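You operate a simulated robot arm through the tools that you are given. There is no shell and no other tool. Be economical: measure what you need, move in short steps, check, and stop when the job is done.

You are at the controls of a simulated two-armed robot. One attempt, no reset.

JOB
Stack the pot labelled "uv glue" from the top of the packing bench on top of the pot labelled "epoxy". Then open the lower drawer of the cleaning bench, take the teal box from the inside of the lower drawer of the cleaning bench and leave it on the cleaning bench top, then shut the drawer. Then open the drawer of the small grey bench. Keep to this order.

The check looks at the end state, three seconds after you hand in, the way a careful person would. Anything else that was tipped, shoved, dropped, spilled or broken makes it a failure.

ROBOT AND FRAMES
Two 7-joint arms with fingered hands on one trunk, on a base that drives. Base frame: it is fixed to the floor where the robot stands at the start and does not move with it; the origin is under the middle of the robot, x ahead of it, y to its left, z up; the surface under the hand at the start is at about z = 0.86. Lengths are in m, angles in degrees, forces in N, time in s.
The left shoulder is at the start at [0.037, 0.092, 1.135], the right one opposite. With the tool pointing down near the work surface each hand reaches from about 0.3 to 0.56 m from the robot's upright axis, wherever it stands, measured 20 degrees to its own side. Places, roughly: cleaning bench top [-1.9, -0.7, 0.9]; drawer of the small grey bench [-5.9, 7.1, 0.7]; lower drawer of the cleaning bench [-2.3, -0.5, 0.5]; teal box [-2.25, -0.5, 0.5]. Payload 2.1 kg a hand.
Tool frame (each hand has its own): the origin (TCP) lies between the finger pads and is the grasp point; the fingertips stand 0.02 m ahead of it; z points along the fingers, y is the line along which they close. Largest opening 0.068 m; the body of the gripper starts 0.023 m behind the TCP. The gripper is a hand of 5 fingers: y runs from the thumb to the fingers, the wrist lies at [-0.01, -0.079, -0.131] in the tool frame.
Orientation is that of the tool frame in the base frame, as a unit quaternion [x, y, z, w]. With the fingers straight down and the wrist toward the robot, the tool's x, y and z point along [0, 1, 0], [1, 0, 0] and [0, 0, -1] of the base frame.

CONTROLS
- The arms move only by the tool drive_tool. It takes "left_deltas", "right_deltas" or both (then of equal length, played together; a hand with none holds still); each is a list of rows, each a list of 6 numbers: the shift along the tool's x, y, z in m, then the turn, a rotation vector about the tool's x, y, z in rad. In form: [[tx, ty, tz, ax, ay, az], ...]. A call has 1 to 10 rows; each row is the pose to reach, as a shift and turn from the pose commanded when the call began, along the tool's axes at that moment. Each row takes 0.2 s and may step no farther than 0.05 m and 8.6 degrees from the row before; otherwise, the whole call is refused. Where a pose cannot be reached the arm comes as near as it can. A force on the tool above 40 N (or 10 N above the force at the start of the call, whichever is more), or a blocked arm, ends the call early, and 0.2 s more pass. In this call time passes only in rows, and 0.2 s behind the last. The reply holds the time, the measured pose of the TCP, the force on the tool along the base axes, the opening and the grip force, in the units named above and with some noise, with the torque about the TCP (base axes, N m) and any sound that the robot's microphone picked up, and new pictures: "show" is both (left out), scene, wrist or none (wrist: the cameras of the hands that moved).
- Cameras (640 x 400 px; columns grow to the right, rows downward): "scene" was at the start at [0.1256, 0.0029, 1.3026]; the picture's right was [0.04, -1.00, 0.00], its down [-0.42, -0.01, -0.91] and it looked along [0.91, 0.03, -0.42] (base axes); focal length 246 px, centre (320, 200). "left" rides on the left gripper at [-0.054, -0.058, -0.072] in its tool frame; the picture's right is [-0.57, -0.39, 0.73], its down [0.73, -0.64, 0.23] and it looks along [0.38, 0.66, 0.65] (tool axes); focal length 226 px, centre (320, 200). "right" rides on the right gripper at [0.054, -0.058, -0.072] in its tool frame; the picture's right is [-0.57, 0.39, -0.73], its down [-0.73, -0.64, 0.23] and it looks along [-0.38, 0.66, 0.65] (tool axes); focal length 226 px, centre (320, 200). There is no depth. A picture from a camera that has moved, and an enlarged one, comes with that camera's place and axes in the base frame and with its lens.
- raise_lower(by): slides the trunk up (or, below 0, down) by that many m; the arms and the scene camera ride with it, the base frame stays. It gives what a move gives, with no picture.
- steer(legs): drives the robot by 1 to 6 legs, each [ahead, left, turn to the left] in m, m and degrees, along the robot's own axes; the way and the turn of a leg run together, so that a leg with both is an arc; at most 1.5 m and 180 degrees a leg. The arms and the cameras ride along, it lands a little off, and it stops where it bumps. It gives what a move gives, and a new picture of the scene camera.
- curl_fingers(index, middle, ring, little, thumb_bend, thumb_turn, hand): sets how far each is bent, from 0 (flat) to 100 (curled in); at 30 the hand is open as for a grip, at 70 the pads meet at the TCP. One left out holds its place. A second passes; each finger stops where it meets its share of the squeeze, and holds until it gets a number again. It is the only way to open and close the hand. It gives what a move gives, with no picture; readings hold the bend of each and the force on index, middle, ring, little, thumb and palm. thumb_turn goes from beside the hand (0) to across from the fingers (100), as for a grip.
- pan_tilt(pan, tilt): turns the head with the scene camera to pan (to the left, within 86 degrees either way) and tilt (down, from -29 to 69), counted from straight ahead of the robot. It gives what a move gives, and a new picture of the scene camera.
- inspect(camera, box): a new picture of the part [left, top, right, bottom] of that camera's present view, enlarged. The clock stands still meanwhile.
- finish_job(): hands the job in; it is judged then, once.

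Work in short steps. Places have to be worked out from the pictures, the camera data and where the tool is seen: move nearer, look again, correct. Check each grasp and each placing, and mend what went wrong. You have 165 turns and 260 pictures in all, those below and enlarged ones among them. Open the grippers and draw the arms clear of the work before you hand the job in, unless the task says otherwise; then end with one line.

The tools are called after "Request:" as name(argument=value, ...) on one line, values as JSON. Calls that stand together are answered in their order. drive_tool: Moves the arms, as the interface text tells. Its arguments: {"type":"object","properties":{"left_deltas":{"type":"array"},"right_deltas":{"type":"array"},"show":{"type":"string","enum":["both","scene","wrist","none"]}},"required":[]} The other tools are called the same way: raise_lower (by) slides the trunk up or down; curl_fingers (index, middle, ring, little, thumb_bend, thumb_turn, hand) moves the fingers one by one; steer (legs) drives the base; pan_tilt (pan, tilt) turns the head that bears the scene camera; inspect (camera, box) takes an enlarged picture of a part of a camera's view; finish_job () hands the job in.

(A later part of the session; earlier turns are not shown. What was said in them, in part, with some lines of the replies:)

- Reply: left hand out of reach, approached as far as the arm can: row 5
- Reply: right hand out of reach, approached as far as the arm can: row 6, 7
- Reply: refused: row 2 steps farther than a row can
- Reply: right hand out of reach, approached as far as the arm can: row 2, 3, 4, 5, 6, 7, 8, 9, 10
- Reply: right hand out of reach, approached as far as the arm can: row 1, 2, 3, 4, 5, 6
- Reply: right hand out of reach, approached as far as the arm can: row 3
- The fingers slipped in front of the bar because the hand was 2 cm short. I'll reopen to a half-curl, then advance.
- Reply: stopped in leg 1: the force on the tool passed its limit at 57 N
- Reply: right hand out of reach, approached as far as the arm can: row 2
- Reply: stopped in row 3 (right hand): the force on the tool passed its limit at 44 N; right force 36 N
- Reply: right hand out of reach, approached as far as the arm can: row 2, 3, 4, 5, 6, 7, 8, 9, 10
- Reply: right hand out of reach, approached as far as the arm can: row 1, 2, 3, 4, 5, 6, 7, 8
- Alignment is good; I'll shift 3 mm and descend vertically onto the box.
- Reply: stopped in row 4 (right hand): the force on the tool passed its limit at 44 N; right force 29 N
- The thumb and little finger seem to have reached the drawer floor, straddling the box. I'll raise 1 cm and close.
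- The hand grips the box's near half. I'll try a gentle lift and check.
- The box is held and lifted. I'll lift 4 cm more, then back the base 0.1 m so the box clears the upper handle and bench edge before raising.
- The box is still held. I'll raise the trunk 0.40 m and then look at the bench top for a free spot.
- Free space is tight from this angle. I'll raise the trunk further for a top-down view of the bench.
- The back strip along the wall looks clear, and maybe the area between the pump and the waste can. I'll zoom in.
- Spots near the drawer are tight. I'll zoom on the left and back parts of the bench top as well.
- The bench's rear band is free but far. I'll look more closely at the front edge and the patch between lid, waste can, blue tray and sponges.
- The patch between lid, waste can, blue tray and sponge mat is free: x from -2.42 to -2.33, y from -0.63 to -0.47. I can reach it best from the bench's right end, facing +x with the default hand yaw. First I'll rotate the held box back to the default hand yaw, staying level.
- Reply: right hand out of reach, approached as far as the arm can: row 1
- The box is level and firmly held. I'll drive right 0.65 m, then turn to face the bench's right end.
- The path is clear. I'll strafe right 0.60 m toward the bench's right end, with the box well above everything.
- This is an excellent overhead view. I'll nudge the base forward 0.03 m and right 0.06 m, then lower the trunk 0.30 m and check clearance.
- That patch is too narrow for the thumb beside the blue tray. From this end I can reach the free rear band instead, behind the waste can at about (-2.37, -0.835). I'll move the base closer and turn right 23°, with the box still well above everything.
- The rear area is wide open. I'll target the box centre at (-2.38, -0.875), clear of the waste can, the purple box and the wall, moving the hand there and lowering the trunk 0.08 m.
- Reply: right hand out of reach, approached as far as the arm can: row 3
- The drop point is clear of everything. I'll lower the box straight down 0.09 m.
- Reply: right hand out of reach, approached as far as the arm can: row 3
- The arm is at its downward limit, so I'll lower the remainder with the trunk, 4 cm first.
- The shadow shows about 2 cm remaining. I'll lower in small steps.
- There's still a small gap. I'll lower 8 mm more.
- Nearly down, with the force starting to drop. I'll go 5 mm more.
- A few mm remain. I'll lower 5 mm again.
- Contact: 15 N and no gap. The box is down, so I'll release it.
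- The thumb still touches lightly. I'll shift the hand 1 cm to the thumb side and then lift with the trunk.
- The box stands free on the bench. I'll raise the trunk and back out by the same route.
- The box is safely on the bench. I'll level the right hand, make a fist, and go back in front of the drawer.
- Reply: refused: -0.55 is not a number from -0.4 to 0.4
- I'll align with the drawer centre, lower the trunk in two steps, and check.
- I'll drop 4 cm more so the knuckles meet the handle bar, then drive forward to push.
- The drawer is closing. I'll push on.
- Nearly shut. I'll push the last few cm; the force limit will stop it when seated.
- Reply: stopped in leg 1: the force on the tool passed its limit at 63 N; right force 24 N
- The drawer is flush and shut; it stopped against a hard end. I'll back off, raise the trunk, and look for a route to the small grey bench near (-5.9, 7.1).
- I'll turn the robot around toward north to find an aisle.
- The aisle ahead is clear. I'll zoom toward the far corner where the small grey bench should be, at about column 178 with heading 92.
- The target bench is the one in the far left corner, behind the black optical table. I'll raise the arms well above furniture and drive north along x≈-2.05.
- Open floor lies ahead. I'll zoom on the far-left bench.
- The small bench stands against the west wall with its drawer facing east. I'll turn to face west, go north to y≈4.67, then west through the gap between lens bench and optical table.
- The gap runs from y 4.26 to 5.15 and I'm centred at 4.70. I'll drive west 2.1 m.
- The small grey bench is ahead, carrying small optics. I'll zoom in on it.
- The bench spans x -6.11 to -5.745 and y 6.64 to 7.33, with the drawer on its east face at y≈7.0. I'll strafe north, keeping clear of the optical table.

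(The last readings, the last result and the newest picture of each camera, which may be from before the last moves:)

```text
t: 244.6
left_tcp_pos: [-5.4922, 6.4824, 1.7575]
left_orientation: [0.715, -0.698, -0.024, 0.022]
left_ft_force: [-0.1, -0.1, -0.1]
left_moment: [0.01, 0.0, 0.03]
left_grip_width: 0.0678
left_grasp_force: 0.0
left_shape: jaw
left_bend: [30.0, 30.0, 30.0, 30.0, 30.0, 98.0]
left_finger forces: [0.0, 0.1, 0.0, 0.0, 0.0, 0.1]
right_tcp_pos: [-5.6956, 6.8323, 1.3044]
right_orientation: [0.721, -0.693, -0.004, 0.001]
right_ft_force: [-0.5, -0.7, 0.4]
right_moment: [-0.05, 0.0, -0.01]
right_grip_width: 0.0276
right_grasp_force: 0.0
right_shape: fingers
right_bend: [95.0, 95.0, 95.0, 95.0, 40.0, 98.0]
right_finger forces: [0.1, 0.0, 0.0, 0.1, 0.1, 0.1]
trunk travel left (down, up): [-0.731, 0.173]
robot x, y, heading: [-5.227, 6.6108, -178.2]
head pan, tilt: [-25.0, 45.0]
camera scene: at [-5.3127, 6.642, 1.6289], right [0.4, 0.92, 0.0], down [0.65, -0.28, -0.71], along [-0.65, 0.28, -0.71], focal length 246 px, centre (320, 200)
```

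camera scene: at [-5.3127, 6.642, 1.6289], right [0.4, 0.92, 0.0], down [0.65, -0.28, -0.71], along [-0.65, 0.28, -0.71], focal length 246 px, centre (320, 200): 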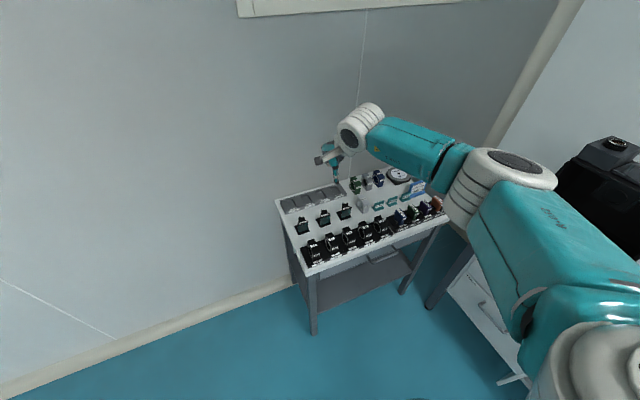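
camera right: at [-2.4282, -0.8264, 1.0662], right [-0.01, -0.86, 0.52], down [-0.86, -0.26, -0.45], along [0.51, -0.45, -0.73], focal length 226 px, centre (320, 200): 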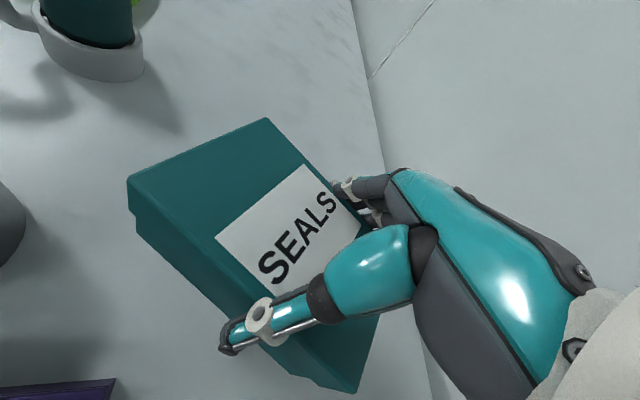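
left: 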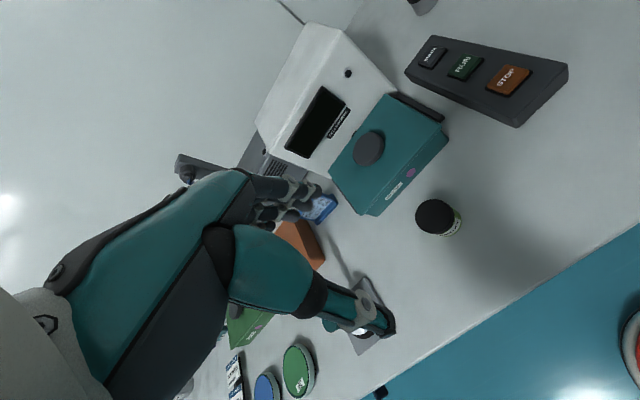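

The drawer handle is seen on the east face near (-5.70, 7.08, 0.78). I'll position the base at about (-5.10, 6.88), then lower the trunk.

Request:
steer(legs=[[-0.13, -0.26, -1.8]])

Request:
raise_lower(by=-0.35)

Request:
pan_tilt(pan=-15, tilt=40)

```text
t: 246.6
left_tcp_pos: [-5.3704, 6.7541, 1.758]
left_orientation: [-0.701, 0.712, 0.025, -0.022]
left_ft_force: [-0.5, 0.2, -0.2]
left_moment: [-0.01, -0.01, -0.02]
left_grip_width: 0.0675
left_grasp_force: 0.0
left_shape: jaw
left_bend: [30.0, 30.0, 30.0, 30.0, 30.0, 98.0]
left_finger forces: [0.0, 0.1, 0.0, 0.0, 0.1, 0.0]
right_tcp_pos: [-5.5616, 7.1106, 1.3051]
right_orientation: [0.707, -0.707, -0.004, 0.003]
right_ft_force: [0.6, -0.2, 0.5]
right_moment: [0.01, -0.01, 0.03]
right_grip_width: 0.0278
right_grasp_force: 0.1
right_shape: fingers
right_bend: [95.0, 95.0, 95.0, 95.0, 40.0, 98.0]
right_finger forces: [0.1, 0.0, 0.1, 0.0, 0.0, 0.0]
trunk travel left (down, up): [-0.731, 0.173]
robot x, y, heading: [-5.1019, 6.869, 179.7]
head pan, tilt: [-25.0, 45.0]
camera scene: at [-5.1866, 6.9059, 1.6289], right [0.43, 0.9, 0.0], down [0.64, -0.3, -0.71], along [-0.64, 0.3, -0.71], focal length 246 px, centre (320, 200)
```

scene: 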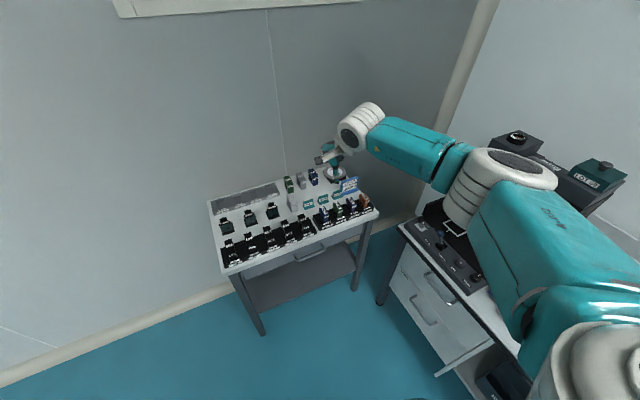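

```text
t: 250.0
left_tcp_pos: [-5.3712, 6.7526, 1.4081]
left_orientation: [-0.702, 0.711, 0.025, -0.021]
left_ft_force: [-0.1, -0.2, 0.5]
left_moment: [-0.03, 0.02, -0.02]
left_grip_width: 0.0674
left_grasp_force: 0.0
left_shape: jaw
left_bend: [30.0, 30.0, 30.0, 30.0, 30.0, 98.0]
left_finger forces: [0.1, 0.0, 0.0, 0.1, 0.0, 0.0]
right_tcp_pos: [-5.5625, 7.1093, 0.9545]
right_orientation: [0.707, -0.707, -0.004, 0.003]
right_ft_force: [-0.1, -0.2, -1.1]
right_moment: [0.0, 0.0, 0.03]
right_grip_width: 0.0275
right_grasp_force: 0.0
right_shape: fingers
right_bend: [95.0, 95.0, 95.0, 95.0, 40.0, 98.0]
right_finger forces: [0.0, 0.1, 0.0, 0.1, 0.0, 0.0]
trunk travel left (down, up): [-0.381, 0.523]
robot x, y, heading: [-5.1023, 6.867, 179.6]
head pan, tilt: [-25.0, 45.0]
```

```text
t: 250.7
left_tcp_pos: [-5.3726, 6.7525, 1.4071]
left_orientation: [-0.702, 0.712, 0.025, -0.022]
left_ft_force: [0.4, -0.8, 0.3]
left_moment: [0.02, 0.0, 0.01]
left_grip_width: 0.0678
left_grasp_force: 0.0
left_shape: jaw
left_bend: [30.0, 30.0, 30.0, 30.0, 30.0, 98.0]
left_finger forces: [0.0, 0.1, 0.0, 0.0, 0.1, 0.0]
right_tcp_pos: [-5.5627, 7.11, 0.9536]
right_orientation: [-0.707, 0.707, 0.004, -0.001]
right_ft_force: [0.5, -0.1, 0.4]
right_moment: [-0.02, 0.02, -0.01]
right_grip_width: 0.0275
right_grasp_force: 0.1
right_shape: fingers
right_bend: [95.0, 95.0, 95.0, 95.0, 40.0, 98.0]
right_finger forces: [0.1, 0.1, 0.0, 0.0, 0.0, 0.0]
trunk travel left (down, up): [-0.381, 0.523]
robot x, y, heading: [-5.1039, 6.8693, 179.6]
head pan, tilt: [-15.0, 40.0]
camera scene: at [-5.2164, 6.893, 1.2852], right [0.27, 0.96, 0.0], down [0.62, -0.17, -0.77], along [-0.74, 0.2, -0.64], focal length 246 px, centre (320, 200)
```

scene: 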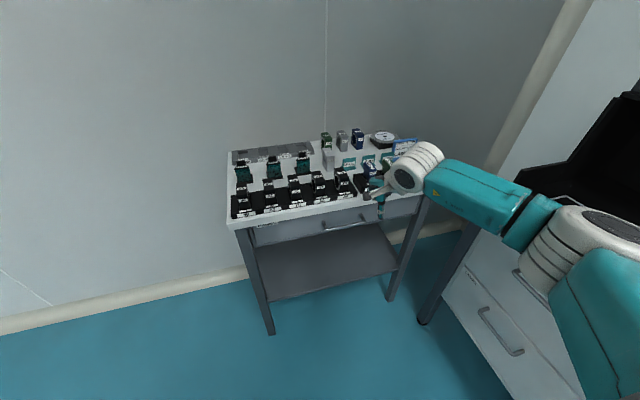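

Triangulation puts the handle at about (-5.73, 7.12, 0.72). I'll zoom for detail.

Request:
inspect(camera="scene", box=[220, 150, 460, 290])

Request:
inspect(camera="right", box=[0, 0, 640, 400])

```text
2.67 times, centred on (340, 220) of scene
camera zoom: at [-5.2164, 6.893, 1.2852], right [0.27, 0.96, 0.0], down [0.62, -0.17, -0.77], along [-0.74, 0.2, -0.64], focal length 655 px, centre (267, 147)
```

zoom: 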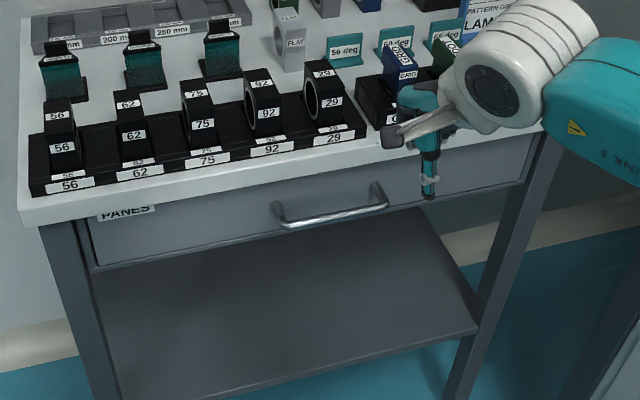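

```text
1.00 times, centred on (320, 200) of right (not enlarged: the box is as wide or as high as the picture)
camera zoom: at [-5.5033, 7.0549, 1.0274], right [-0.38, 0.56, 0.73], down [0.64, 0.73, -0.23], along [-0.67, 0.38, -0.64], focal length 226 px, centre (320, 200)
```

zoom: 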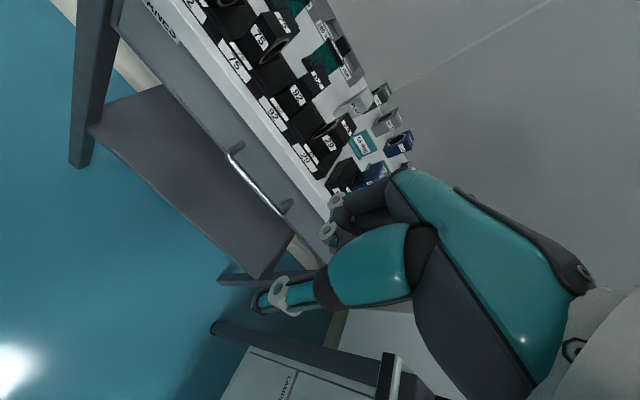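

The estimates disagree by a few cm, so I'll lower the trunk another 0.18 m for better parallax.

Request:
raise_lower(by=-0.18)

Request:
pan_tilt(pan=-18, tilt=28)

Request:
inspect(camera="scene", box=[200, 130, 440, 290])

Request:
inspect(camera="right", box=[100, 0, 420, 260])

```text
t: 252.7
left_tcp_pos: [-5.4025, 6.7524, 1.2123]
left_orientation: [-0.702, 0.712, 0.003, 0.001]
left_ft_force: [-0.5, -0.1, -0.6]
left_moment: [-0.03, 0.02, 0.02]
left_grip_width: 0.0677
left_grasp_force: 0.1
left_shape: jaw
left_bend: [30.0, 30.0, 30.0, 30.0, 30.0, 98.0]
left_finger forces: [0.0, 0.1, 0.0, 0.0, 0.1, 0.0]
right_tcp_pos: [-5.5631, 7.1081, 0.776]
right_orientation: [-0.707, 0.707, 0.004, -0.002]
right_ft_force: [-0.3, 0.0, -0.2]
right_moment: [0.0, -0.01, 0.03]
right_grip_width: 0.0275
right_grasp_force: 0.0
right_shape: fingers
right_bend: [95.0, 95.0, 95.0, 95.0, 40.0, 98.0]
right_finger forces: [0.0, 0.0, 0.0, 0.1, 0.0, 0.0]
trunk travel left (down, up): [-0.201, 0.703]
robot x, y, heading: [-5.101, 6.8733, 179.6]
head pan, tilt: [-15.0, 40.0]
```

```text
t: 253.4
left_tcp_pos: [-5.4024, 6.7525, 1.2132]
left_orientation: [-0.703, 0.711, 0.003, -0.001]
left_ft_force: [0.1, 0.8, -1.1]
left_moment: [-0.02, 0.03, 0.03]
left_grip_width: 0.0677
left_grasp_force: 0.1
left_shape: jaw
left_bend: [30.0, 30.0, 30.0, 30.0, 30.0, 98.0]
left_finger forces: [0.0, 0.0, 0.1, 0.0, 0.0, 0.0]
right_tcp_pos: [-5.5623, 7.1095, 0.7757]
right_orientation: [-0.707, 0.707, 0.004, -0.001]
right_ft_force: [-0.2, -0.4, -0.4]
right_moment: [-0.03, -0.02, 0.03]
right_grip_width: 0.0277
right_grasp_force: 0.0
right_shape: fingers
right_bend: [95.0, 95.0, 95.0, 95.0, 40.0, 98.0]
right_finger forces: [0.0, 0.0, 0.1, 0.1, 0.0, 0.0]
trunk travel left (down, up): [-0.201, 0.703]
robot x, y, heading: [-5.0988, 6.8705, 179.2]
head pan, tilt: [-18.0, 28.0]
camera scene: at [-5.2507, 6.8994, 1.1218], right [0.32, 0.95, 0.0], down [0.45, -0.15, -0.88], along [-0.84, 0.28, -0.47], focal length 246 px, centre (320, 200)
```

scene: 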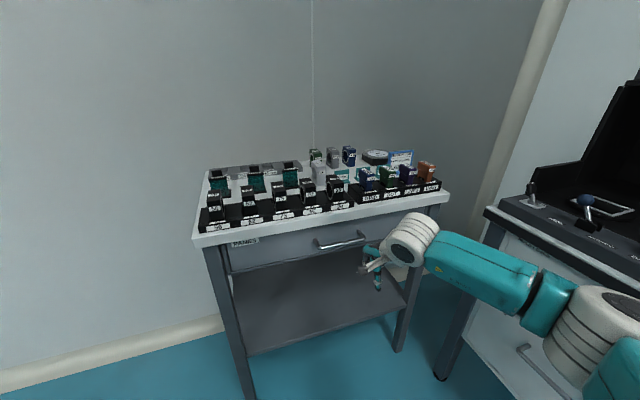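

```text
2.50 times, centred on (320, 210) of scene
camera zoom: at [-5.2507, 6.8994, 1.1218], right [0.32, 0.95, 0.0], down [0.45, -0.15, -0.88], along [-0.84, 0.28, -0.47], focal length 614 px, centre (320, 175)
```

zoom: 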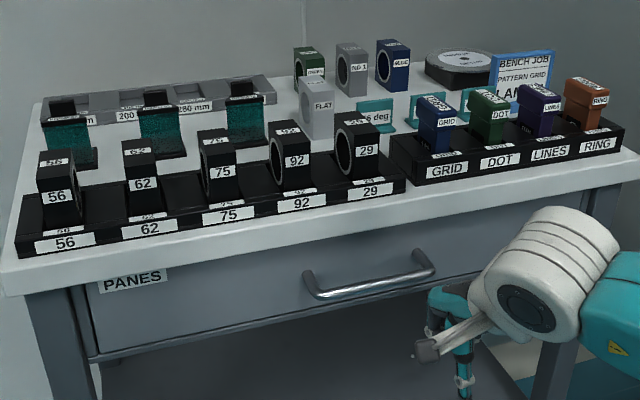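

```text
1.54 times, centred on (260, 130) of right
camera zoom: at [-5.5033, 7.0549, 0.8474], right [-0.38, 0.56, 0.73], down [0.64, 0.73, -0.23], along [-0.67, 0.38, -0.64], focal length 348 px, centre (412, 308)
```

zoom: 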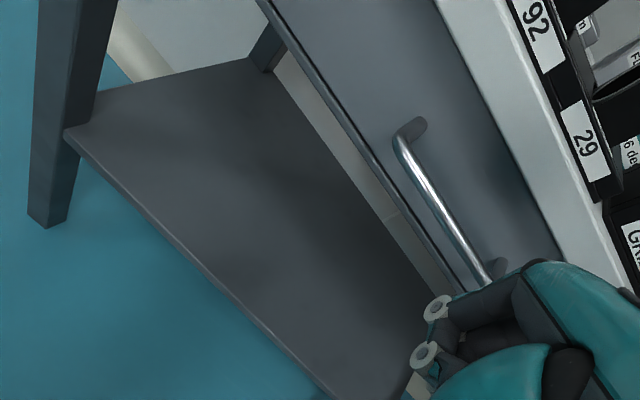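

The handle is consistently at (-5.722, 7.114, 0.720), tucked just under the top's overhang, so I need a near-horizontal approach and a pinch grip. I'll back off 0.15 m, lower the trunk 0.1 m, and pitch the hand to about 70°.

Request:
steer(legs=[[-0.15, 0, 0.6]])

Request:
raise_lower(by=-0.1)

Request:
drive_tool(right_deltas=[[0.004, 0.03, 0, -0.05, 0, 0], [0.008, 0.06, -0.005, -0.15, 0, 0], [0.012, 0.08, -0.01, -0.28, 0, 0], [0.016, 0.1, -0.015, -0.41, 0, 0], [0.02, 0.11, -0.02, -0.54, 0, 0], [0.024, 0.12, -0.025, -0.67, 0, 0], [0.028, 0.12, -0.03, -0.8, 0, 0], [0.032, 0.12, -0.035, -0.94, 0, 0], [0.036, 0.12, -0.04, -1.08, 0, 0], [0.04, 0.12, -0.046, -1.22, 0, 0]], show="both")

```text
t: 254.8
left_tcp_pos: [-5.2515, 6.7492, 1.2121]
left_orientation: [-0.705, 0.709, 0.003, 0.0]
left_ft_force: [0.7, 0.0, -0.5]
left_moment: [0.02, 0.01, -0.01]
left_grip_width: 0.0677
left_grasp_force: 0.1
left_shape: jaw
left_bend: [30.0, 30.0, 30.0, 30.0, 30.0, 98.0]
left_finger forces: [0.1, 0.0, 0.0, 0.1, 0.1, 0.0]
right_tcp_pos: [-5.4137, 7.1045, 0.7741]
right_orientation: [0.71, -0.704, -0.004, 0.001]
right_ft_force: [0.1, 0.6, 0.2]
right_moment: [0.01, 0.0, -0.01]
right_grip_width: 0.0275
right_grasp_force: 0.0
right_shape: fingers
right_bend: [95.0, 95.0, 95.0, 95.0, 40.0, 98.0]
right_finger forces: [0.1, 0.0, 0.0, 0.1, 0.0, 0.0]
trunk travel left (down, up): [-0.201, 0.703]
robot x, y, heading: [-4.949, 6.8713, -180.1]
head pan, tilt: [-18.0, 28.0]
camera scene: at [-5.1007, 6.8975, 1.1218], right [0.31, 0.95, 0.0], down [0.45, -0.14, -0.88], along [-0.84, 0.27, -0.47], focal length 246 px, centre (320, 200)
```

scene: 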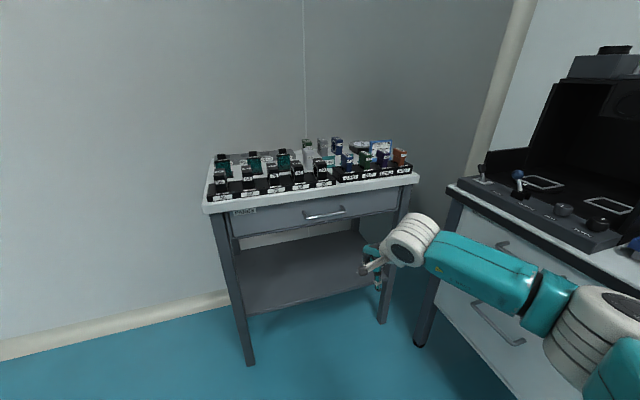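

```text
t: 256.1
left_tcp_pos: [-5.2858, 6.7502, 1.0904]
left_orientation: [-0.705, 0.709, -0.023, 0.026]
left_ft_force: [-0.3, 0.2, 0.4]
left_moment: [-0.01, 0.0, -0.01]
left_grip_width: 0.0677
left_grasp_force: 0.1
left_shape: jaw
left_bend: [30.0, 30.0, 30.0, 30.0, 30.0, 98.0]
left_finger forces: [0.1, 0.0, 0.0, 0.0, 0.0, 0.0]
right_tcp_pos: [-5.4137, 7.1047, 0.6755]
right_orientation: [0.71, -0.705, -0.004, 0.001]
right_ft_force: [0.6, -0.5, 0.8]
right_moment: [0.0, 0.02, 0.0]
right_grip_width: 0.0278
right_grasp_force: 0.1
right_shape: fingers
right_bend: [95.0, 95.0, 95.0, 95.0, 40.0, 98.0]
right_finger forces: [0.0, 0.0, 0.0, 0.0, 0.0, 0.0]
trunk travel left (down, up): [-0.101, 0.803]
robot x, y, heading: [-4.9517, 6.8711, -180.0]
head pan, tilt: [-18.0, 28.0]
```

```text
t: 258.4
left_tcp_pos: [-5.2854, 6.7489, 1.0904]
left_orientation: [-0.705, 0.708, -0.023, 0.026]
left_ft_force: [-0.1, 0.2, 0.1]
left_moment: [0.0, -0.01, 0.0]
left_grip_width: 0.0673
left_grasp_force: 0.1
left_shape: jaw
left_bend: [30.0, 30.0, 30.0, 30.0, 30.0, 98.0]
left_finger forces: [0.0, 0.1, 0.1, 0.1, 0.0, 0.0]
right_tcp_pos: [-5.541, 7.0838, 0.718]
right_orientation: [0.582, -0.574, -0.405, 0.41]
right_ft_force: [-0.8, 0.8, -0.3]
right_moment: [-0.01, 0.0, -0.01]
right_grip_width: 0.0275
right_grasp_force: 0.1
right_shape: fingers
right_bend: [95.0, 95.0, 95.0, 95.0, 40.0, 98.0]
right_finger forces: [0.0, 0.0, 0.0, 0.0, 0.0, 0.0]
right hand out of reach, approached as far as the arm can: row 6, 8, 9, 10
trunk travel left (down, up): [-0.101, 0.803]
robot x, y, heading: [-4.9529, 6.8634, -179.9]
head pan, tilt: [-18.0, 28.0]
camera scene: at [-5.1242, 6.8975, 1.0197], right [0.31, 0.95, 0.0], down [0.45, -0.14, -0.88], along [-0.84, 0.27, -0.47], focal length 246 px, centre (320, 200)
camera right: at [-5.4536, 7.0314, 0.6895], right [0.55, 0.57, 0.61], down [-0.01, 0.73, -0.68], along [-0.84, 0.37, 0.41], focal length 226 px, centre (320, 200)
```

scene: 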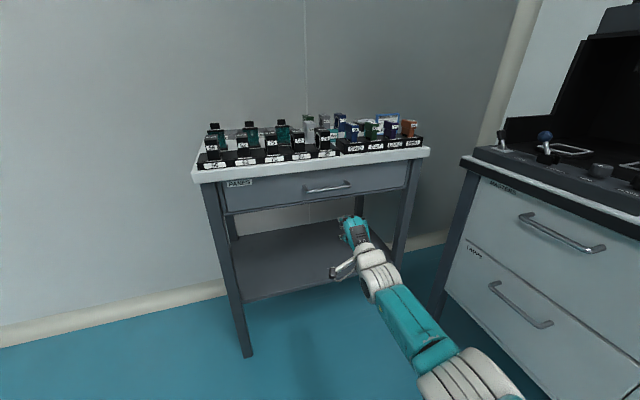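
right: 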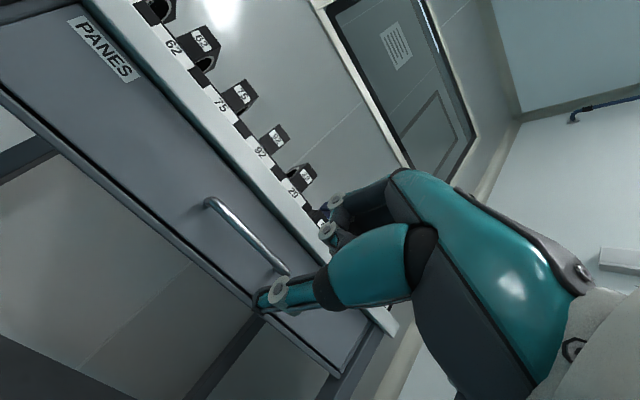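

The pitch is reached, and both cameras put the bar at (-5.722, 7.114, 0.718), level with the TCP. I'll pre-shape a narrow opening and advance the base 0.11 m with a 0.03 m right shift.

Request:
curl_fingers(hand="right", index=46, middle=46, ring=46, little=46, thumb_bend=42)

Request:
steer(legs=[[0.11, -0.03, 0]])

Request:
inspect(camera="right", box=[100, 100, 440, 380])

```text
t: 259.4
left_tcp_pos: [-5.2852, 6.7497, 1.09]
left_orientation: [-0.705, 0.708, -0.022, 0.026]
left_ft_force: [-0.1, -0.9, -1.0]
left_moment: [0.04, 0.02, 0.01]
left_grip_width: 0.0676
left_grasp_force: 0.0
left_shape: jaw
left_bend: [30.0, 30.0, 30.0, 30.0, 30.0, 98.0]
left_finger forces: [0.0, 0.1, 0.1, 0.0, 0.0, 0.0]
right_tcp_pos: [-5.5409, 7.0841, 0.7185]
right_orientation: [0.582, -0.574, -0.405, 0.409]
right_ft_force: [0.3, 0.2, -0.2]
right_moment: [-0.04, -0.01, -0.01]
right_grip_width: 0.0391
right_grasp_force: 0.1
right_shape: fingers
right_bend: [46.0, 46.0, 46.0, 46.0, 42.0, 98.0]
right_finger forces: [0.0, 0.0, 0.1, 0.0, 0.1, 0.1]
trunk travel left (down, up): [-0.101, 0.803]
robot x, y, heading: [-4.9543, 6.87, -179.7]
head pan, tilt: [-18.0, 28.0]
```

```text
t: 260.6
left_tcp_pos: [-5.3954, 6.7783, 1.0902]
left_orientation: [-0.704, 0.709, -0.023, 0.026]
left_ft_force: [-0.1, -0.2, -0.1]
left_moment: [-0.04, 0.03, 0.0]
left_grip_width: 0.0675
left_grasp_force: 0.0
left_shape: jaw
left_bend: [30.0, 30.0, 30.0, 30.0, 30.0, 98.0]
left_finger forces: [0.1, 0.0, 0.0, 0.0, 0.1, 0.1]
right_tcp_pos: [-5.6501, 7.1145, 0.7189]
right_orientation: [0.582, -0.574, -0.405, 0.41]
right_ft_force: [-0.4, -0.2, -0.3]
right_moment: [-0.01, 0.0, 0.01]
right_grip_width: 0.0391
right_grasp_force: 0.1
right_shape: fingers
right_bend: [46.0, 46.0, 46.0, 46.0, 42.0, 98.0]
right_finger forces: [0.1, 0.0, 0.0, 0.0, 0.1, 0.0]
trunk travel left (down, up): [-0.101, 0.803]
robot x, y, heading: [-5.0612, 6.8979, -180.0]
head pan, tilt: [-18.0, 28.0]
camera scene: at [-5.233, 6.9272, 1.0198], right [0.31, 0.95, 0.0], down [0.45, -0.14, -0.88], along [-0.84, 0.27, -0.47], focal length 246 px, centre (320, 200)
```

scene: 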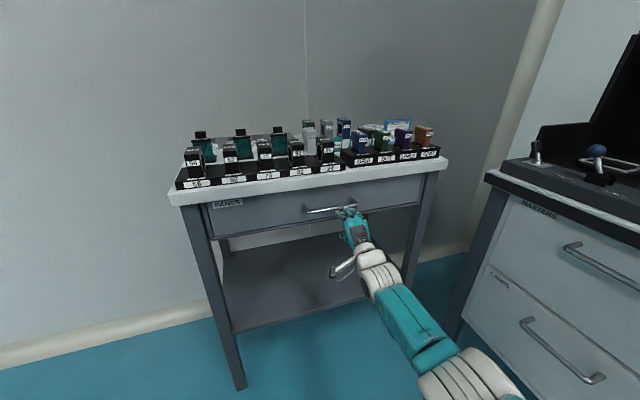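

```text
1.43 times, centred on (270, 240) of right
camera zoom: at [-5.5625, 7.0612, 0.6899], right [0.55, 0.57, 0.61], down [-0.01, 0.73, -0.68], along [-0.84, 0.36, 0.41], focal length 323 px, centre (391, 143)
```

zoom: 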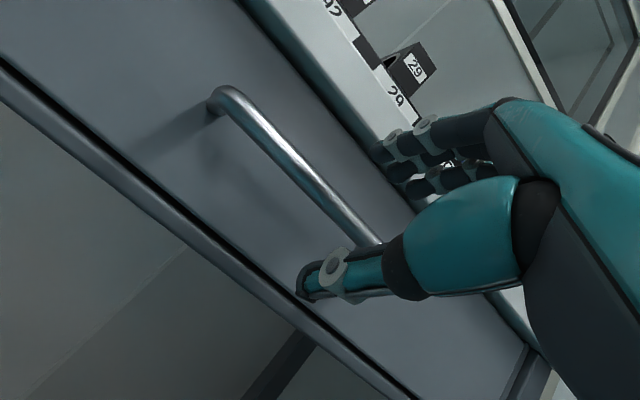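

The geometry is good. I'll raise 6 mm so the fingers pass over the bar and advance 0.05 m more.

Request:
drive_tool(right_deltas=[[0, 0.006, -0.002, 0, 0, 0]], show="none")

Request:
steer(legs=[[0.05, 0, 0]])

Request:
inspect(camera="right", box=[180, 120, 420, 320])

```text
t: 261.0
left_tcp_pos: [-5.3947, 6.7798, 1.0907]
left_orientation: [-0.705, 0.709, -0.023, 0.026]
left_ft_force: [-0.7, 0.4, -0.2]
left_moment: [0.0, 0.01, -0.01]
left_grip_width: 0.0678
left_grasp_force: 0.0
left_shape: jaw
left_bend: [30.0, 30.0, 30.0, 30.0, 30.0, 98.0]
left_finger forces: [0.1, 0.0, 0.1, 0.1, 0.0, 0.0]
right_tcp_pos: [-5.6507, 7.1137, 0.726]
right_orientation: [0.582, -0.574, -0.405, 0.409]
right_ft_force: [-0.4, -0.3, 0.0]
right_moment: [-0.01, 0.01, -0.06]
right_grip_width: 0.0392
right_grasp_force: 0.0
right_shape: fingers
right_bend: [46.0, 46.0, 46.0, 46.0, 42.0, 98.0]
right_finger forces: [0.1, 0.0, 0.0, 0.0, 0.0, 0.1]
trunk travel left (down, up): [-0.101, 0.803]
robot x, y, heading: [-5.0626, 6.8983, -179.8]
head pan, tilt: [-18.0, 28.0]
```

```text
t: 261.9
left_tcp_pos: [-5.4424, 6.7779, 1.0902]
left_orientation: [-0.705, 0.708, -0.023, 0.026]
left_ft_force: [-0.1, 0.4, 0.5]
left_moment: [0.02, -0.01, 0.02]
left_grip_width: 0.0676
left_grasp_force: 0.0
left_shape: jaw
left_bend: [30.0, 30.0, 30.0, 30.0, 30.0, 98.0]
left_finger forces: [0.1, 0.0, 0.0, 0.0, 0.0, 0.0]
right_tcp_pos: [-5.7, 7.1145, 0.7257]
right_orientation: [0.583, -0.573, -0.404, 0.41]
right_ft_force: [0.0, 0.7, 0.6]
right_moment: [0.01, 0.02, -0.04]
right_grip_width: 0.0393
right_grasp_force: 0.1
right_shape: fingers
right_bend: [46.0, 46.0, 46.0, 46.0, 42.0, 98.0]
right_finger forces: [0.0, 0.1, 0.0, 0.0, 0.1, 0.0]
trunk travel left (down, up): [-0.101, 0.803]
robot x, y, heading: [-5.112, 6.9012, -179.9]
head pan, tilt: [-18.0, 28.0]
camera scene: at [-5.2825, 6.9271, 1.0198], right [0.31, 0.95, 0.0], down [0.45, -0.14, -0.88], along [-0.84, 0.27, -0.47], focal length 246 px, centre (320, 200)
```

scene: 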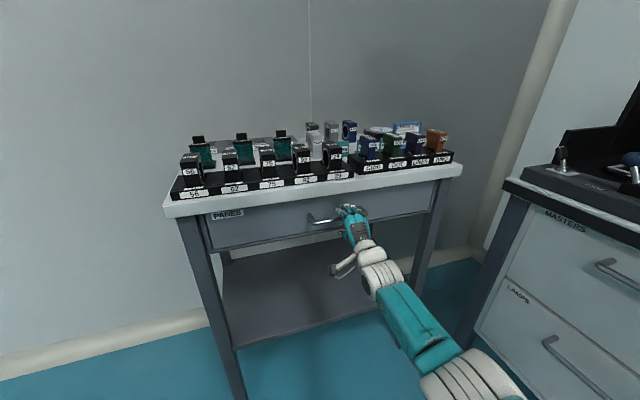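

```text
2.00 times, centred on (300, 220) of right
camera zoom: at [-5.6119, 7.0616, 0.6962], right [0.55, 0.57, 0.61], down [-0.01, 0.73, -0.68], along [-0.84, 0.36, 0.41], focal length 452 px, centre (360, 160)
```

zoom: 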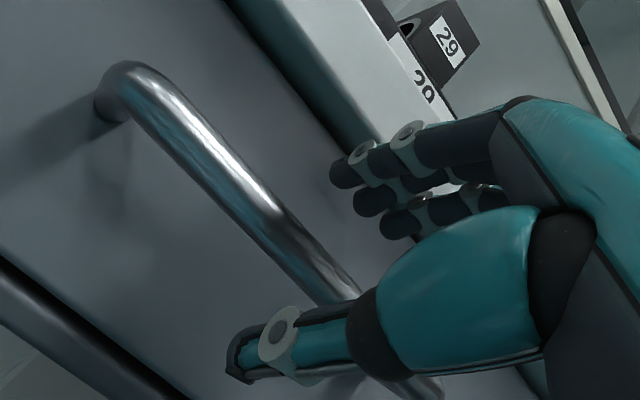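

No contact yet and 2 cm to go. I'll advance 0.018 m.

Request:
steer(legs=[[0.018, 0, 0]])

Request:
inspect(camera="right", box=[180, 120, 420, 320])

```text
t: 262.7
left_tcp_pos: [-5.4618, 6.779, 1.0925]
left_orientation: [-0.706, 0.708, -0.023, 0.026]
left_ft_force: [-0.1, 0.2, -0.9]
left_moment: [0.04, -0.01, 0.01]
left_grip_width: 0.0676
left_grasp_force: 0.1
left_shape: jaw
left_bend: [30.0, 30.0, 30.0, 30.0, 30.0, 98.0]
left_finger forces: [0.0, 0.1, 0.0, 0.0, 0.0, 0.0]
right_tcp_pos: [-5.7191, 7.114, 0.7266]
right_orientation: [0.582, -0.574, -0.405, 0.41]
right_ft_force: [0.7, 0.1, -0.1]
right_moment: [0.0, -0.01, -0.02]
right_grip_width: 0.0393
right_grasp_force: 0.0
right_shape: fingers
right_bend: [46.0, 46.0, 46.0, 46.0, 42.0, 98.0]
right_finger forces: [0.0, 0.1, 0.0, 0.0, 0.0, 0.0]
trunk travel left (down, up): [-0.101, 0.803]
robot x, y, heading: [-5.1255, 6.9022, -179.7]
head pan, tilt: [-18.0, 28.0]
camera scene: at [-5.3009, 6.9271, 1.0197], right [0.31, 0.95, 0.0], down [0.45, -0.14, -0.88], along [-0.84, 0.27, -0.47], focal length 246 px, centre (320, 200)
```

scene: 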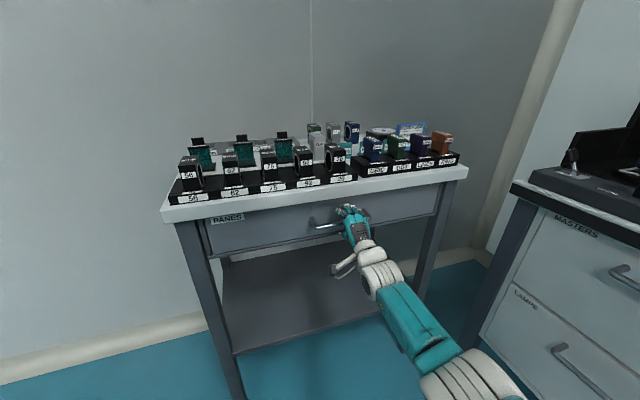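

```text
2.00 times, centred on (300, 220) of right
camera zoom: at [-5.6303, 7.0615, 0.6962], right [0.55, 0.57, 0.61], down [-0.01, 0.73, -0.68], along [-0.84, 0.36, 0.41], focal length 452 px, centre (360, 160)
```

zoom: 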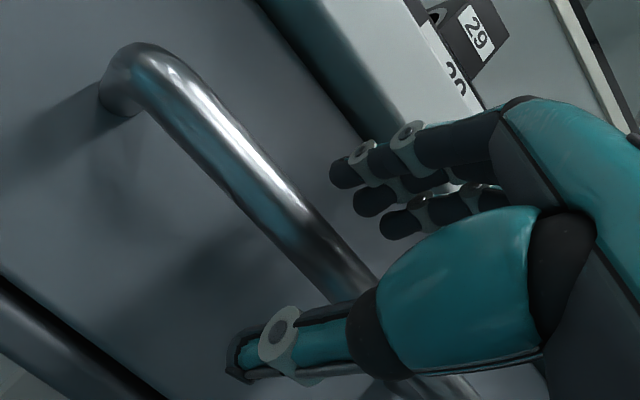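

The fingers are over the bar and the thumb is beneath it. I'll close to hook and pinch.

Request:
curl_fingers(hand="right", index=72, middle=72, ring=72, little=72, thumb_bend=70)

Request:
inspect(camera="right", box=[180, 120, 420, 320])

```text
t: 263.7
left_tcp_pos: [-5.4625, 6.7781, 1.0909]
left_orientation: [-0.706, 0.708, -0.024, 0.026]
left_ft_force: [0.0, -0.6, -1.2]
left_moment: [0.01, 0.03, 0.01]
left_grip_width: 0.0676
left_grasp_force: 0.2
left_shape: jaw
left_bend: [30.0, 30.0, 30.0, 30.0, 30.0, 98.0]
left_finger forces: [0.0, 0.0, 0.0, 0.0, 0.1, 0.1]
right_tcp_pos: [-5.7195, 7.1133, 0.7248]
right_orientation: [0.582, -0.574, -0.405, 0.41]
right_ft_force: [1.1, 0.3, -3.9]
right_moment: [0.01, -0.04, 0.01]
right_grip_width: 0.0004
right_grasp_force: 2.1
right_shape: fingers
right_bend: [72.0, 72.0, 72.0, 72.0, 61.0, 97.0]
right_finger forces: [0.3, 0.2, 0.6, 0.1, 4.3, 0.1]
trunk travel left (down, up): [-0.101, 0.803]
robot x, y, heading: [-5.1276, 6.9019, -179.8]
head pan, tilt: [-18.0, 28.0]
```

```text
2.00 times, centred on (300, 220) of right
camera zoom: at [-5.6305, 7.0616, 0.6958], right [0.55, 0.57, 0.61], down [-0.01, 0.73, -0.68], along [-0.84, 0.36, 0.41], focal length 452 px, centre (360, 160)
```

zoom: 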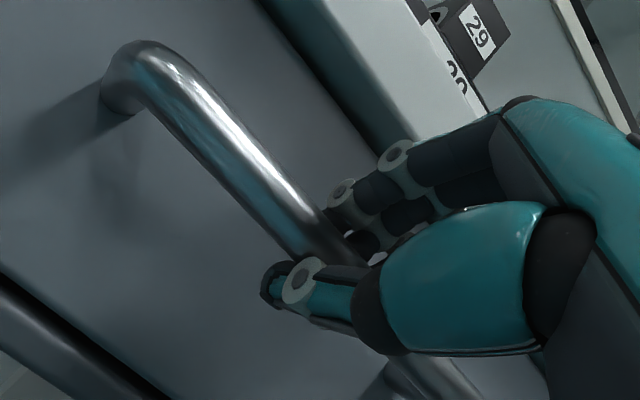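

The bar now occludes the fingertips, so they are behind it. I'll curl a bit tighter.

Request:
curl_fingers(hand="right", index=85, middle=85, ring=85, little=85, thumb_bend=70)

Request:
inspect(camera="right", box=[180, 120, 420, 320])

```text
t: 264.7
left_tcp_pos: [-5.4609, 6.779, 1.0912]
left_orientation: [-0.704, 0.709, -0.022, 0.026]
left_ft_force: [0.3, -0.3, 0.6]
left_moment: [-0.02, 0.0, 0.01]
left_grip_width: 0.0676
left_grasp_force: 0.0
left_shape: jaw
left_bend: [30.0, 30.0, 30.0, 30.0, 30.0, 98.0]
left_finger forces: [0.0, 0.1, 0.1, 0.0, 0.1, 0.1]
right_tcp_pos: [-5.7173, 7.1132, 0.7284]
right_orientation: [0.582, -0.572, -0.406, 0.412]
right_ft_force: [-2.5, 5.2, 20.3]
right_moment: [0.65, -0.18, 0.1]
right_grip_width: 0.0057
right_grasp_force: 23.0
right_shape: fingers
right_bend: [83.0, 83.0, 83.0, 86.0, 61.0, 97.0]
right_finger forces: [4.8, 4.4, 6.5, 20.3, 9.9, 0.1]
trunk travel left (down, up): [-0.101, 0.803]
robot x, y, heading: [-5.1303, 6.9023, -179.9]
head pan, tilt: [-18.0, 28.0]
```

```text
2.00 times, centred on (300, 220) of right
camera zoom: at [-5.6296, 7.0616, 0.6979], right [0.55, 0.57, 0.61], down [-0.02, 0.73, -0.68], along [-0.84, 0.36, 0.41], focal length 452 px, centre (360, 160)
```

zoom: 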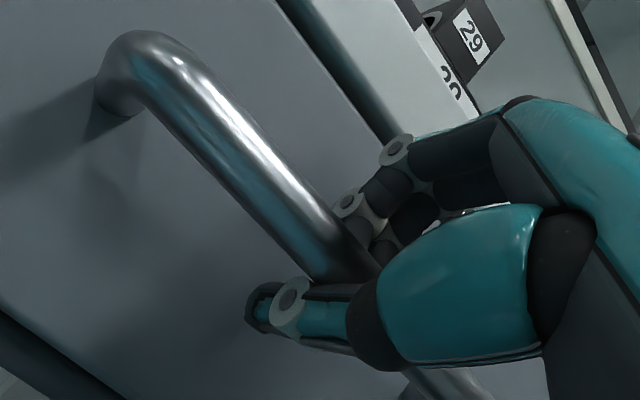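

There's a firm hold of about 23 N on the bar. I'll pull back gently 0.06 m.

Request:
steer(legs=[[-0.06, 0, 0]])

Request:
inspect(camera="scene", box=[150, 110, 480, 300])

```text
t: 265.6
left_tcp_pos: [-5.3984, 6.7782, 1.092]
left_orientation: [-0.705, 0.708, -0.022, 0.026]
left_ft_force: [-0.3, 0.8, 1.1]
left_moment: [-0.03, -0.02, 0.02]
left_grip_width: 0.0677
left_grasp_force: 0.1
left_shape: jaw
left_bend: [30.0, 30.0, 30.0, 30.0, 30.0, 98.0]
left_finger forces: [0.0, 0.0, 0.0, 0.0, 0.0, 0.0]
right_tcp_pos: [-5.6574, 7.1133, 0.7275]
right_orientation: [0.582, -0.572, -0.406, 0.411]
right_ft_force: [1.3, 5.3, 20.8]
right_moment: [0.68, -0.23, 0.04]
right_grip_width: 0.0056
right_grasp_force: 23.6
right_shape: fingers
right_bend: [84.0, 84.0, 83.0, 87.0, 61.0, 97.0]
right_finger forces: [4.4, 4.3, 6.2, 21.5, 10.7, 0.0]
trunk travel left (down, up): [-0.101, 0.803]
robot x, y, heading: [-5.0696, 6.9025, -179.9]
head pan, tilt: [-18.0, 28.0]
camera scene: at [-5.2392, 6.9269, 1.0202], right [0.31, 0.95, 0.0], down [0.45, -0.14, -0.88], along [-0.84, 0.27, -0.47], focal length 246 px, centre (320, 200)
```

scene: 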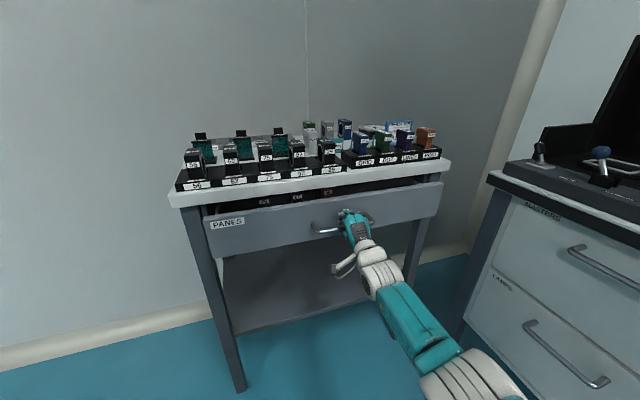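

```text
1.94 times, centred on (315, 205) of scene
camera zoom: at [-5.2392, 6.9269, 1.0202], right [0.31, 0.95, 0.0], down [0.45, -0.14, -0.88], along [-0.84, 0.27, -0.47], focal length 477 px, centre (330, 190)
```

zoom: 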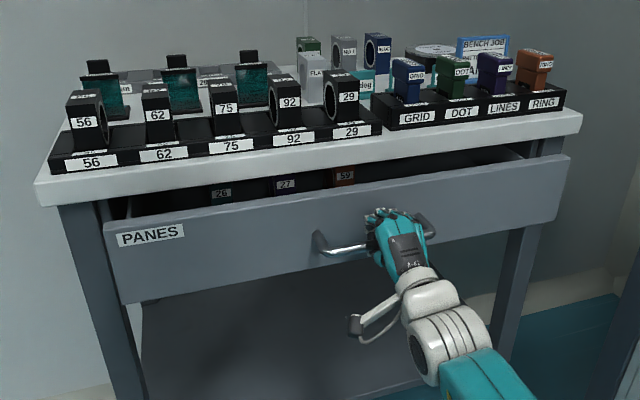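

The drawer is opening cleanly and the items on top are undisturbed. I'll pull another 0.14 m in two legs.

Request:
steer(legs=[[-0.07, 0, 0], [-0.07, 0, 0]])

Request:
inspect(camera="scene", box=[150, 110, 480, 300])

```text
t: 267.3
left_tcp_pos: [-5.2612, 6.779, 1.0926]
left_orientation: [-0.705, 0.709, -0.022, 0.026]
left_ft_force: [-0.3, -0.2, 0.8]
left_moment: [0.0, 0.01, 0.02]
left_grip_width: 0.0677
left_grasp_force: 0.0
left_shape: jaw
left_bend: [30.0, 30.0, 30.0, 30.0, 30.0, 98.0]
left_finger forces: [0.0, 0.0, 0.0, 0.0, 0.1, 0.0]
right_tcp_pos: [-5.5178, 7.1147, 0.7272]
right_orientation: [0.581, -0.573, -0.406, 0.411]
right_ft_force: [1.2, 3.3, 18.6]
right_moment: [0.63, -0.21, 0.02]
right_grip_width: 0.0059
right_grasp_force: 23.6
right_shape: fingers
right_bend: [84.0, 84.0, 83.0, 87.0, 61.0, 96.0]
right_finger forces: [3.9, 3.8, 6.0, 20.3, 11.6, 0.0]
trunk travel left (down, up): [-0.101, 0.803]
robot x, y, heading: [-4.9288, 6.897, -180.2]
head pan, tilt: [-18.0, 28.0]
camera scene: at [-5.0994, 6.927, 1.0201], right [0.31, 0.95, 0.0], down [0.45, -0.14, -0.88], along [-0.84, 0.27, -0.47], focal length 246 px, centre (320, 200)
```

scene: 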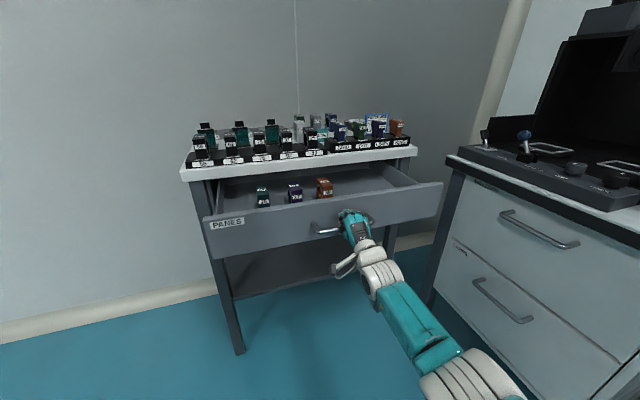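

```text
1.94 times, centred on (315, 205) of scene
camera zoom: at [-5.0994, 6.927, 1.0201], right [0.31, 0.95, 0.0], down [0.45, -0.14, -0.88], along [-0.84, 0.27, -0.47], focal length 477 px, centre (330, 190)
```

zoom: 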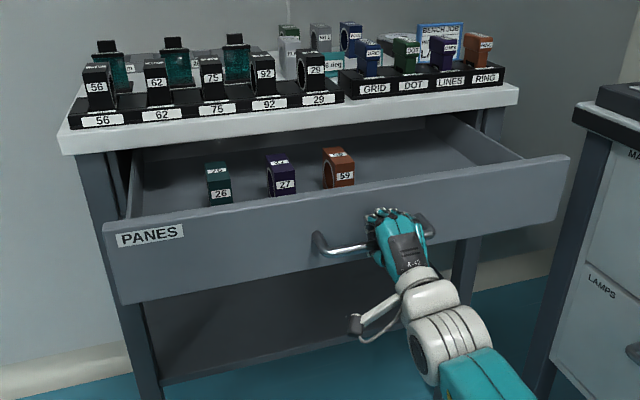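

It's open about 0.20 m. I'll pull a bit more, watching the force.

Request:
steer(legs=[[-0.045, 0, 0]])

Request:
inspect(camera="scene", box=[150, 110, 480, 300])

```text
t: 268.2
left_tcp_pos: [-5.2153, 6.7794, 1.0914]
left_orientation: [-0.705, 0.709, -0.023, 0.026]
left_ft_force: [-0.5, -1.0, -0.6]
left_moment: [-0.02, 0.0, 0.0]
left_grip_width: 0.0678
left_grasp_force: 0.1
left_shape: jaw
left_bend: [30.0, 30.0, 30.0, 30.0, 30.0, 98.0]
left_finger forces: [0.1, 0.0, 0.1, 0.0, 0.0, 0.1]
right_tcp_pos: [-5.472, 7.1157, 0.728]
right_orientation: [0.582, -0.573, -0.406, 0.411]
right_ft_force: [-7.4, 0.9, 16.5]
right_moment: [0.54, -0.03, 0.07]
right_grip_width: 0.0055
right_grasp_force: 22.3
right_shape: fingers
right_bend: [83.0, 83.0, 83.0, 86.0, 60.0, 96.0]
right_finger forces: [4.3, 4.1, 6.0, 18.5, 11.5, 0.0]
trunk travel left (down, up): [-0.101, 0.803]
robot x, y, heading: [-4.8836, 6.8995, -180.0]
head pan, tilt: [-18.0, 28.0]
camera scene: at [-5.0545, 6.927, 1.02], right [0.31, 0.95, 0.0], down [0.45, -0.14, -0.88], along [-0.84, 0.27, -0.47], focal length 246 px, centre (320, 200)
```

scene: 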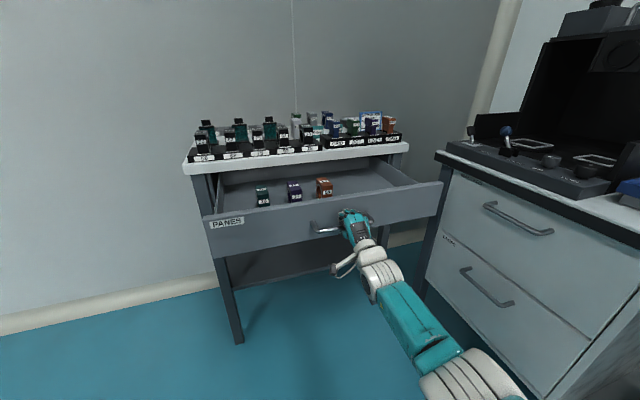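

```text
1.94 times, centred on (315, 205) of scene
camera zoom: at [-5.0545, 6.927, 1.02], right [0.31, 0.95, 0.0], down [0.45, -0.14, -0.88], along [-0.84, 0.27, -0.47], focal length 477 px, centre (330, 190)
```

zoom: 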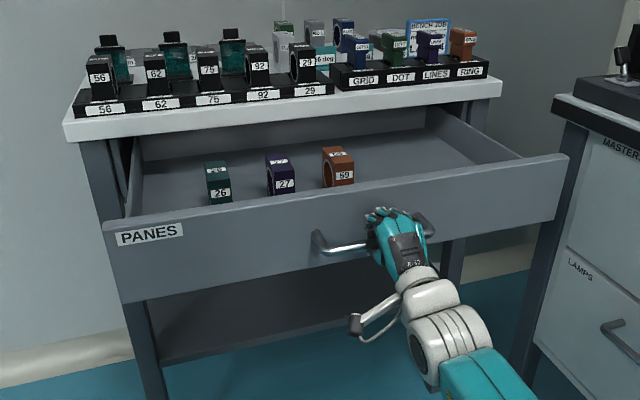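

The force hints at the end stop with 0.245 m open, which is enough. I'll open the fingers to the entry shape and back straight out.

Request:
curl_fingers(hand="right", index=42, middle=42, ring=42, little=42, thumb_bend=30)

Request:
steer(legs=[[-0.08, 0, 0]])

Request:
inspect(camera="scene", box=[150, 110, 480, 300])

```text
t: 269.2
left_tcp_pos: [-5.2169, 6.7806, 1.0913]
left_orientation: [-0.705, 0.709, -0.023, 0.026]
left_ft_force: [0.0, -0.2, 0.2]
left_moment: [0.03, 0.03, 0.0]
left_grip_width: 0.0676
left_grasp_force: 0.0
left_shape: jaw
left_bend: [30.0, 30.0, 30.0, 30.0, 30.0, 98.0]
left_finger forces: [0.0, 0.0, 0.1, 0.0, 0.1, 0.1]
right_tcp_pos: [-5.4735, 7.1148, 0.7269]
right_orientation: [0.581, -0.572, -0.406, 0.411]
right_ft_force: [0.8, 0.4, 0.0]
right_moment: [0.02, 0.01, -0.01]
right_grip_width: 0.0523
right_grasp_force: 0.0
right_shape: fingers
right_bend: [42.0, 42.0, 42.0, 42.0, 30.0, 98.0]
right_finger forces: [0.0, 0.0, 0.0, 0.0, 0.1, 0.0]
trunk travel left (down, up): [-0.101, 0.803]
robot x, y, heading: [-4.8863, 6.8995, -180.1]
head pan, tilt: [-18.0, 28.0]
```

```text
t: 270.2
left_tcp_pos: [-5.1377, 6.7796, 1.0906]
left_orientation: [-0.706, 0.708, -0.023, 0.026]
left_ft_force: [-1.3, -0.2, -0.3]
left_moment: [0.02, -0.04, -0.01]
left_grip_width: 0.0677
left_grasp_force: 0.0
left_shape: jaw
left_bend: [30.0, 30.0, 30.0, 30.0, 30.0, 98.0]
left_finger forces: [0.0, 0.0, 0.0, 0.0, 0.0, 0.1]
right_tcp_pos: [-5.3927, 7.1149, 0.7272]
right_orientation: [0.582, -0.573, -0.406, 0.41]
right_ft_force: [-0.8, -1.0, -0.1]
right_moment: [0.01, 0.0, -0.01]
right_grip_width: 0.0523
right_grasp_force: 0.0
right_shape: fingers
right_bend: [42.0, 42.0, 42.0, 42.0, 30.0, 98.0]
right_finger forces: [0.1, 0.0, 0.0, 0.0, 0.1, 0.0]
trunk travel left (down, up): [-0.101, 0.803]
robot x, y, heading: [-4.806, 6.8983, -179.8]
head pan, tilt: [-18.0, 28.0]
camera scene: at [-4.9754, 6.9273, 1.0197], right [0.31, 0.95, 0.0], down [0.45, -0.14, -0.88], along [-0.84, 0.27, -0.47], focal length 246 px, centre (320, 200)
```

scene: 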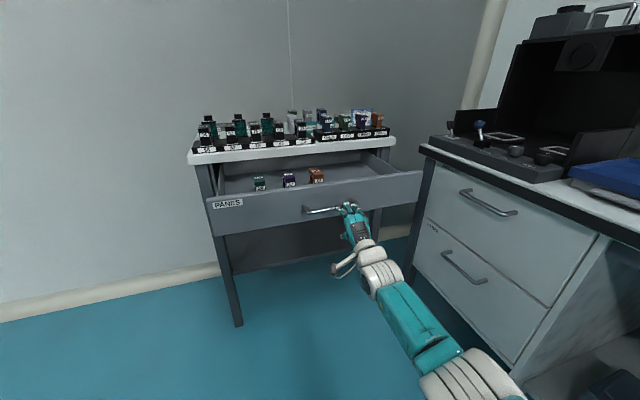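

```text
1.94 times, centred on (315, 205) of scene
camera zoom: at [-4.9754, 6.9273, 1.0197], right [0.31, 0.95, 0.0], down [0.45, -0.14, -0.88], along [-0.84, 0.27, -0.47], focal length 477 px, centre (330, 190)
```

zoom: 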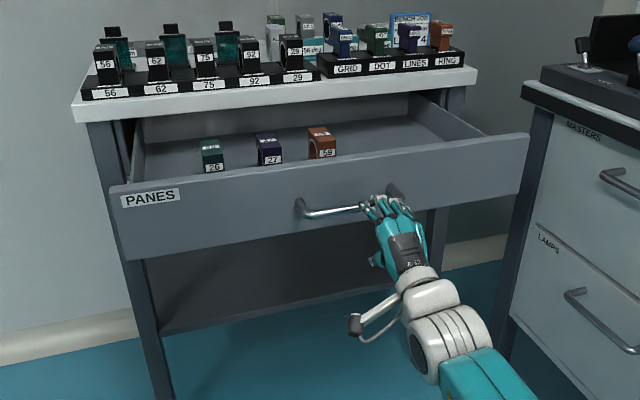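

The drawer stays open and everything is upright. I'll back off a little more, open the hand fully and check once.

Request:
steer(legs=[[-0.08, 0, 0]])

Request:
curl_fingers(hand="right", index=30, middle=30, ring=30, little=30, thumb_bend=30)

```text
t: 271.3
left_tcp_pos: [-5.0583, 6.7787, 1.0911]
left_orientation: [-0.706, 0.707, -0.022, 0.026]
left_ft_force: [0.5, -0.3, -0.2]
left_moment: [-0.01, -0.06, -0.01]
left_grip_width: 0.0678
left_grasp_force: 0.1
left_shape: jaw
left_bend: [30.0, 30.0, 30.0, 30.0, 30.0, 98.0]
left_finger forces: [0.0, 0.1, 0.1, 0.0, 0.1, 0.0]
right_tcp_pos: [-5.3162, 7.1137, 0.727]
right_orientation: [0.583, -0.571, -0.405, 0.412]
right_ft_force: [-0.1, 0.1, 0.4]
right_moment: [0.03, -0.03, 0.03]
right_grip_width: 0.052
right_grasp_force: 0.1
right_shape: fingers
right_bend: [42.0, 42.0, 42.0, 42.0, 30.0, 98.0]
right_finger forces: [0.0, 0.1, 0.0, 0.1, 0.0, 0.0]
trunk travel left (down, up): [-0.101, 0.803]
robot x, y, heading: [-4.7257, 6.8962, -179.9]
head pan, tilt: [-18.0, 28.0]
camera scene: at [-4.8977, 6.9271, 1.0197], right [0.31, 0.95, 0.0], down [0.45, -0.14, -0.88], along [-0.84, 0.27, -0.47], focal length 246 px, centre (320, 200)
```

scene: 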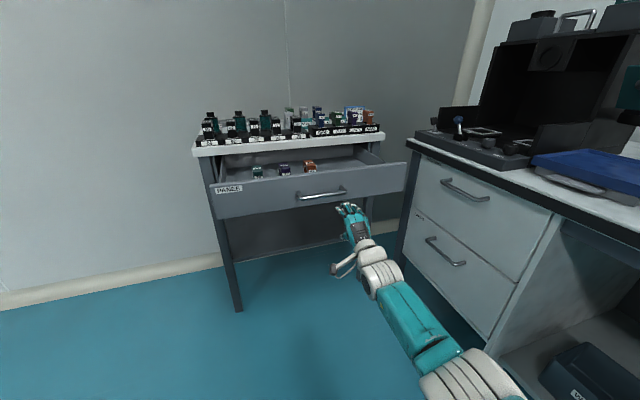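

```text
t: 272.3
left_tcp_pos: [-5.0584, 6.7778, 1.0895]
left_orientation: [-0.706, 0.707, -0.024, 0.026]
left_ft_force: [-0.6, -0.2, -0.3]
left_moment: [0.0, -0.02, 0.02]
left_grip_width: 0.0678
left_grasp_force: 0.2
left_shape: jaw
left_bend: [30.0, 30.0, 30.0, 30.0, 30.0, 98.0]
left_finger forces: [0.1, 0.1, 0.1, 0.0, 0.0, 0.0]
right_tcp_pos: [-5.3159, 7.1136, 0.727]
right_orientation: [0.582, -0.572, -0.406, 0.412]
right_ft_force: [0.0, -0.1, -0.3]
right_moment: [0.0, -0.01, -0.02]
right_grip_width: 0.062
right_grasp_force: 0.1
right_shape: fingers
right_bend: [30.0, 30.0, 30.0, 30.0, 30.0, 98.0]
right_finger forces: [0.0, 0.0, 0.1, 0.1, 0.0, 0.0]
trunk travel left (down, up): [-0.101, 0.803]
robot x, y, heading: [-4.724, 6.901, -179.7]
head pan, tilt: [-18.0, 28.0]
```

All steps are done in order, the hands are open, and the arms are clear of the work, so I'm handing in.

Request:
finish_job()

```text
The job is handed in.
```

The UV glue pot is stacked on the epoxy pot, the teal box is on the cleaning bench top with the lower drawer shut, and the small grey bench's drawer is open about 0.245 m.
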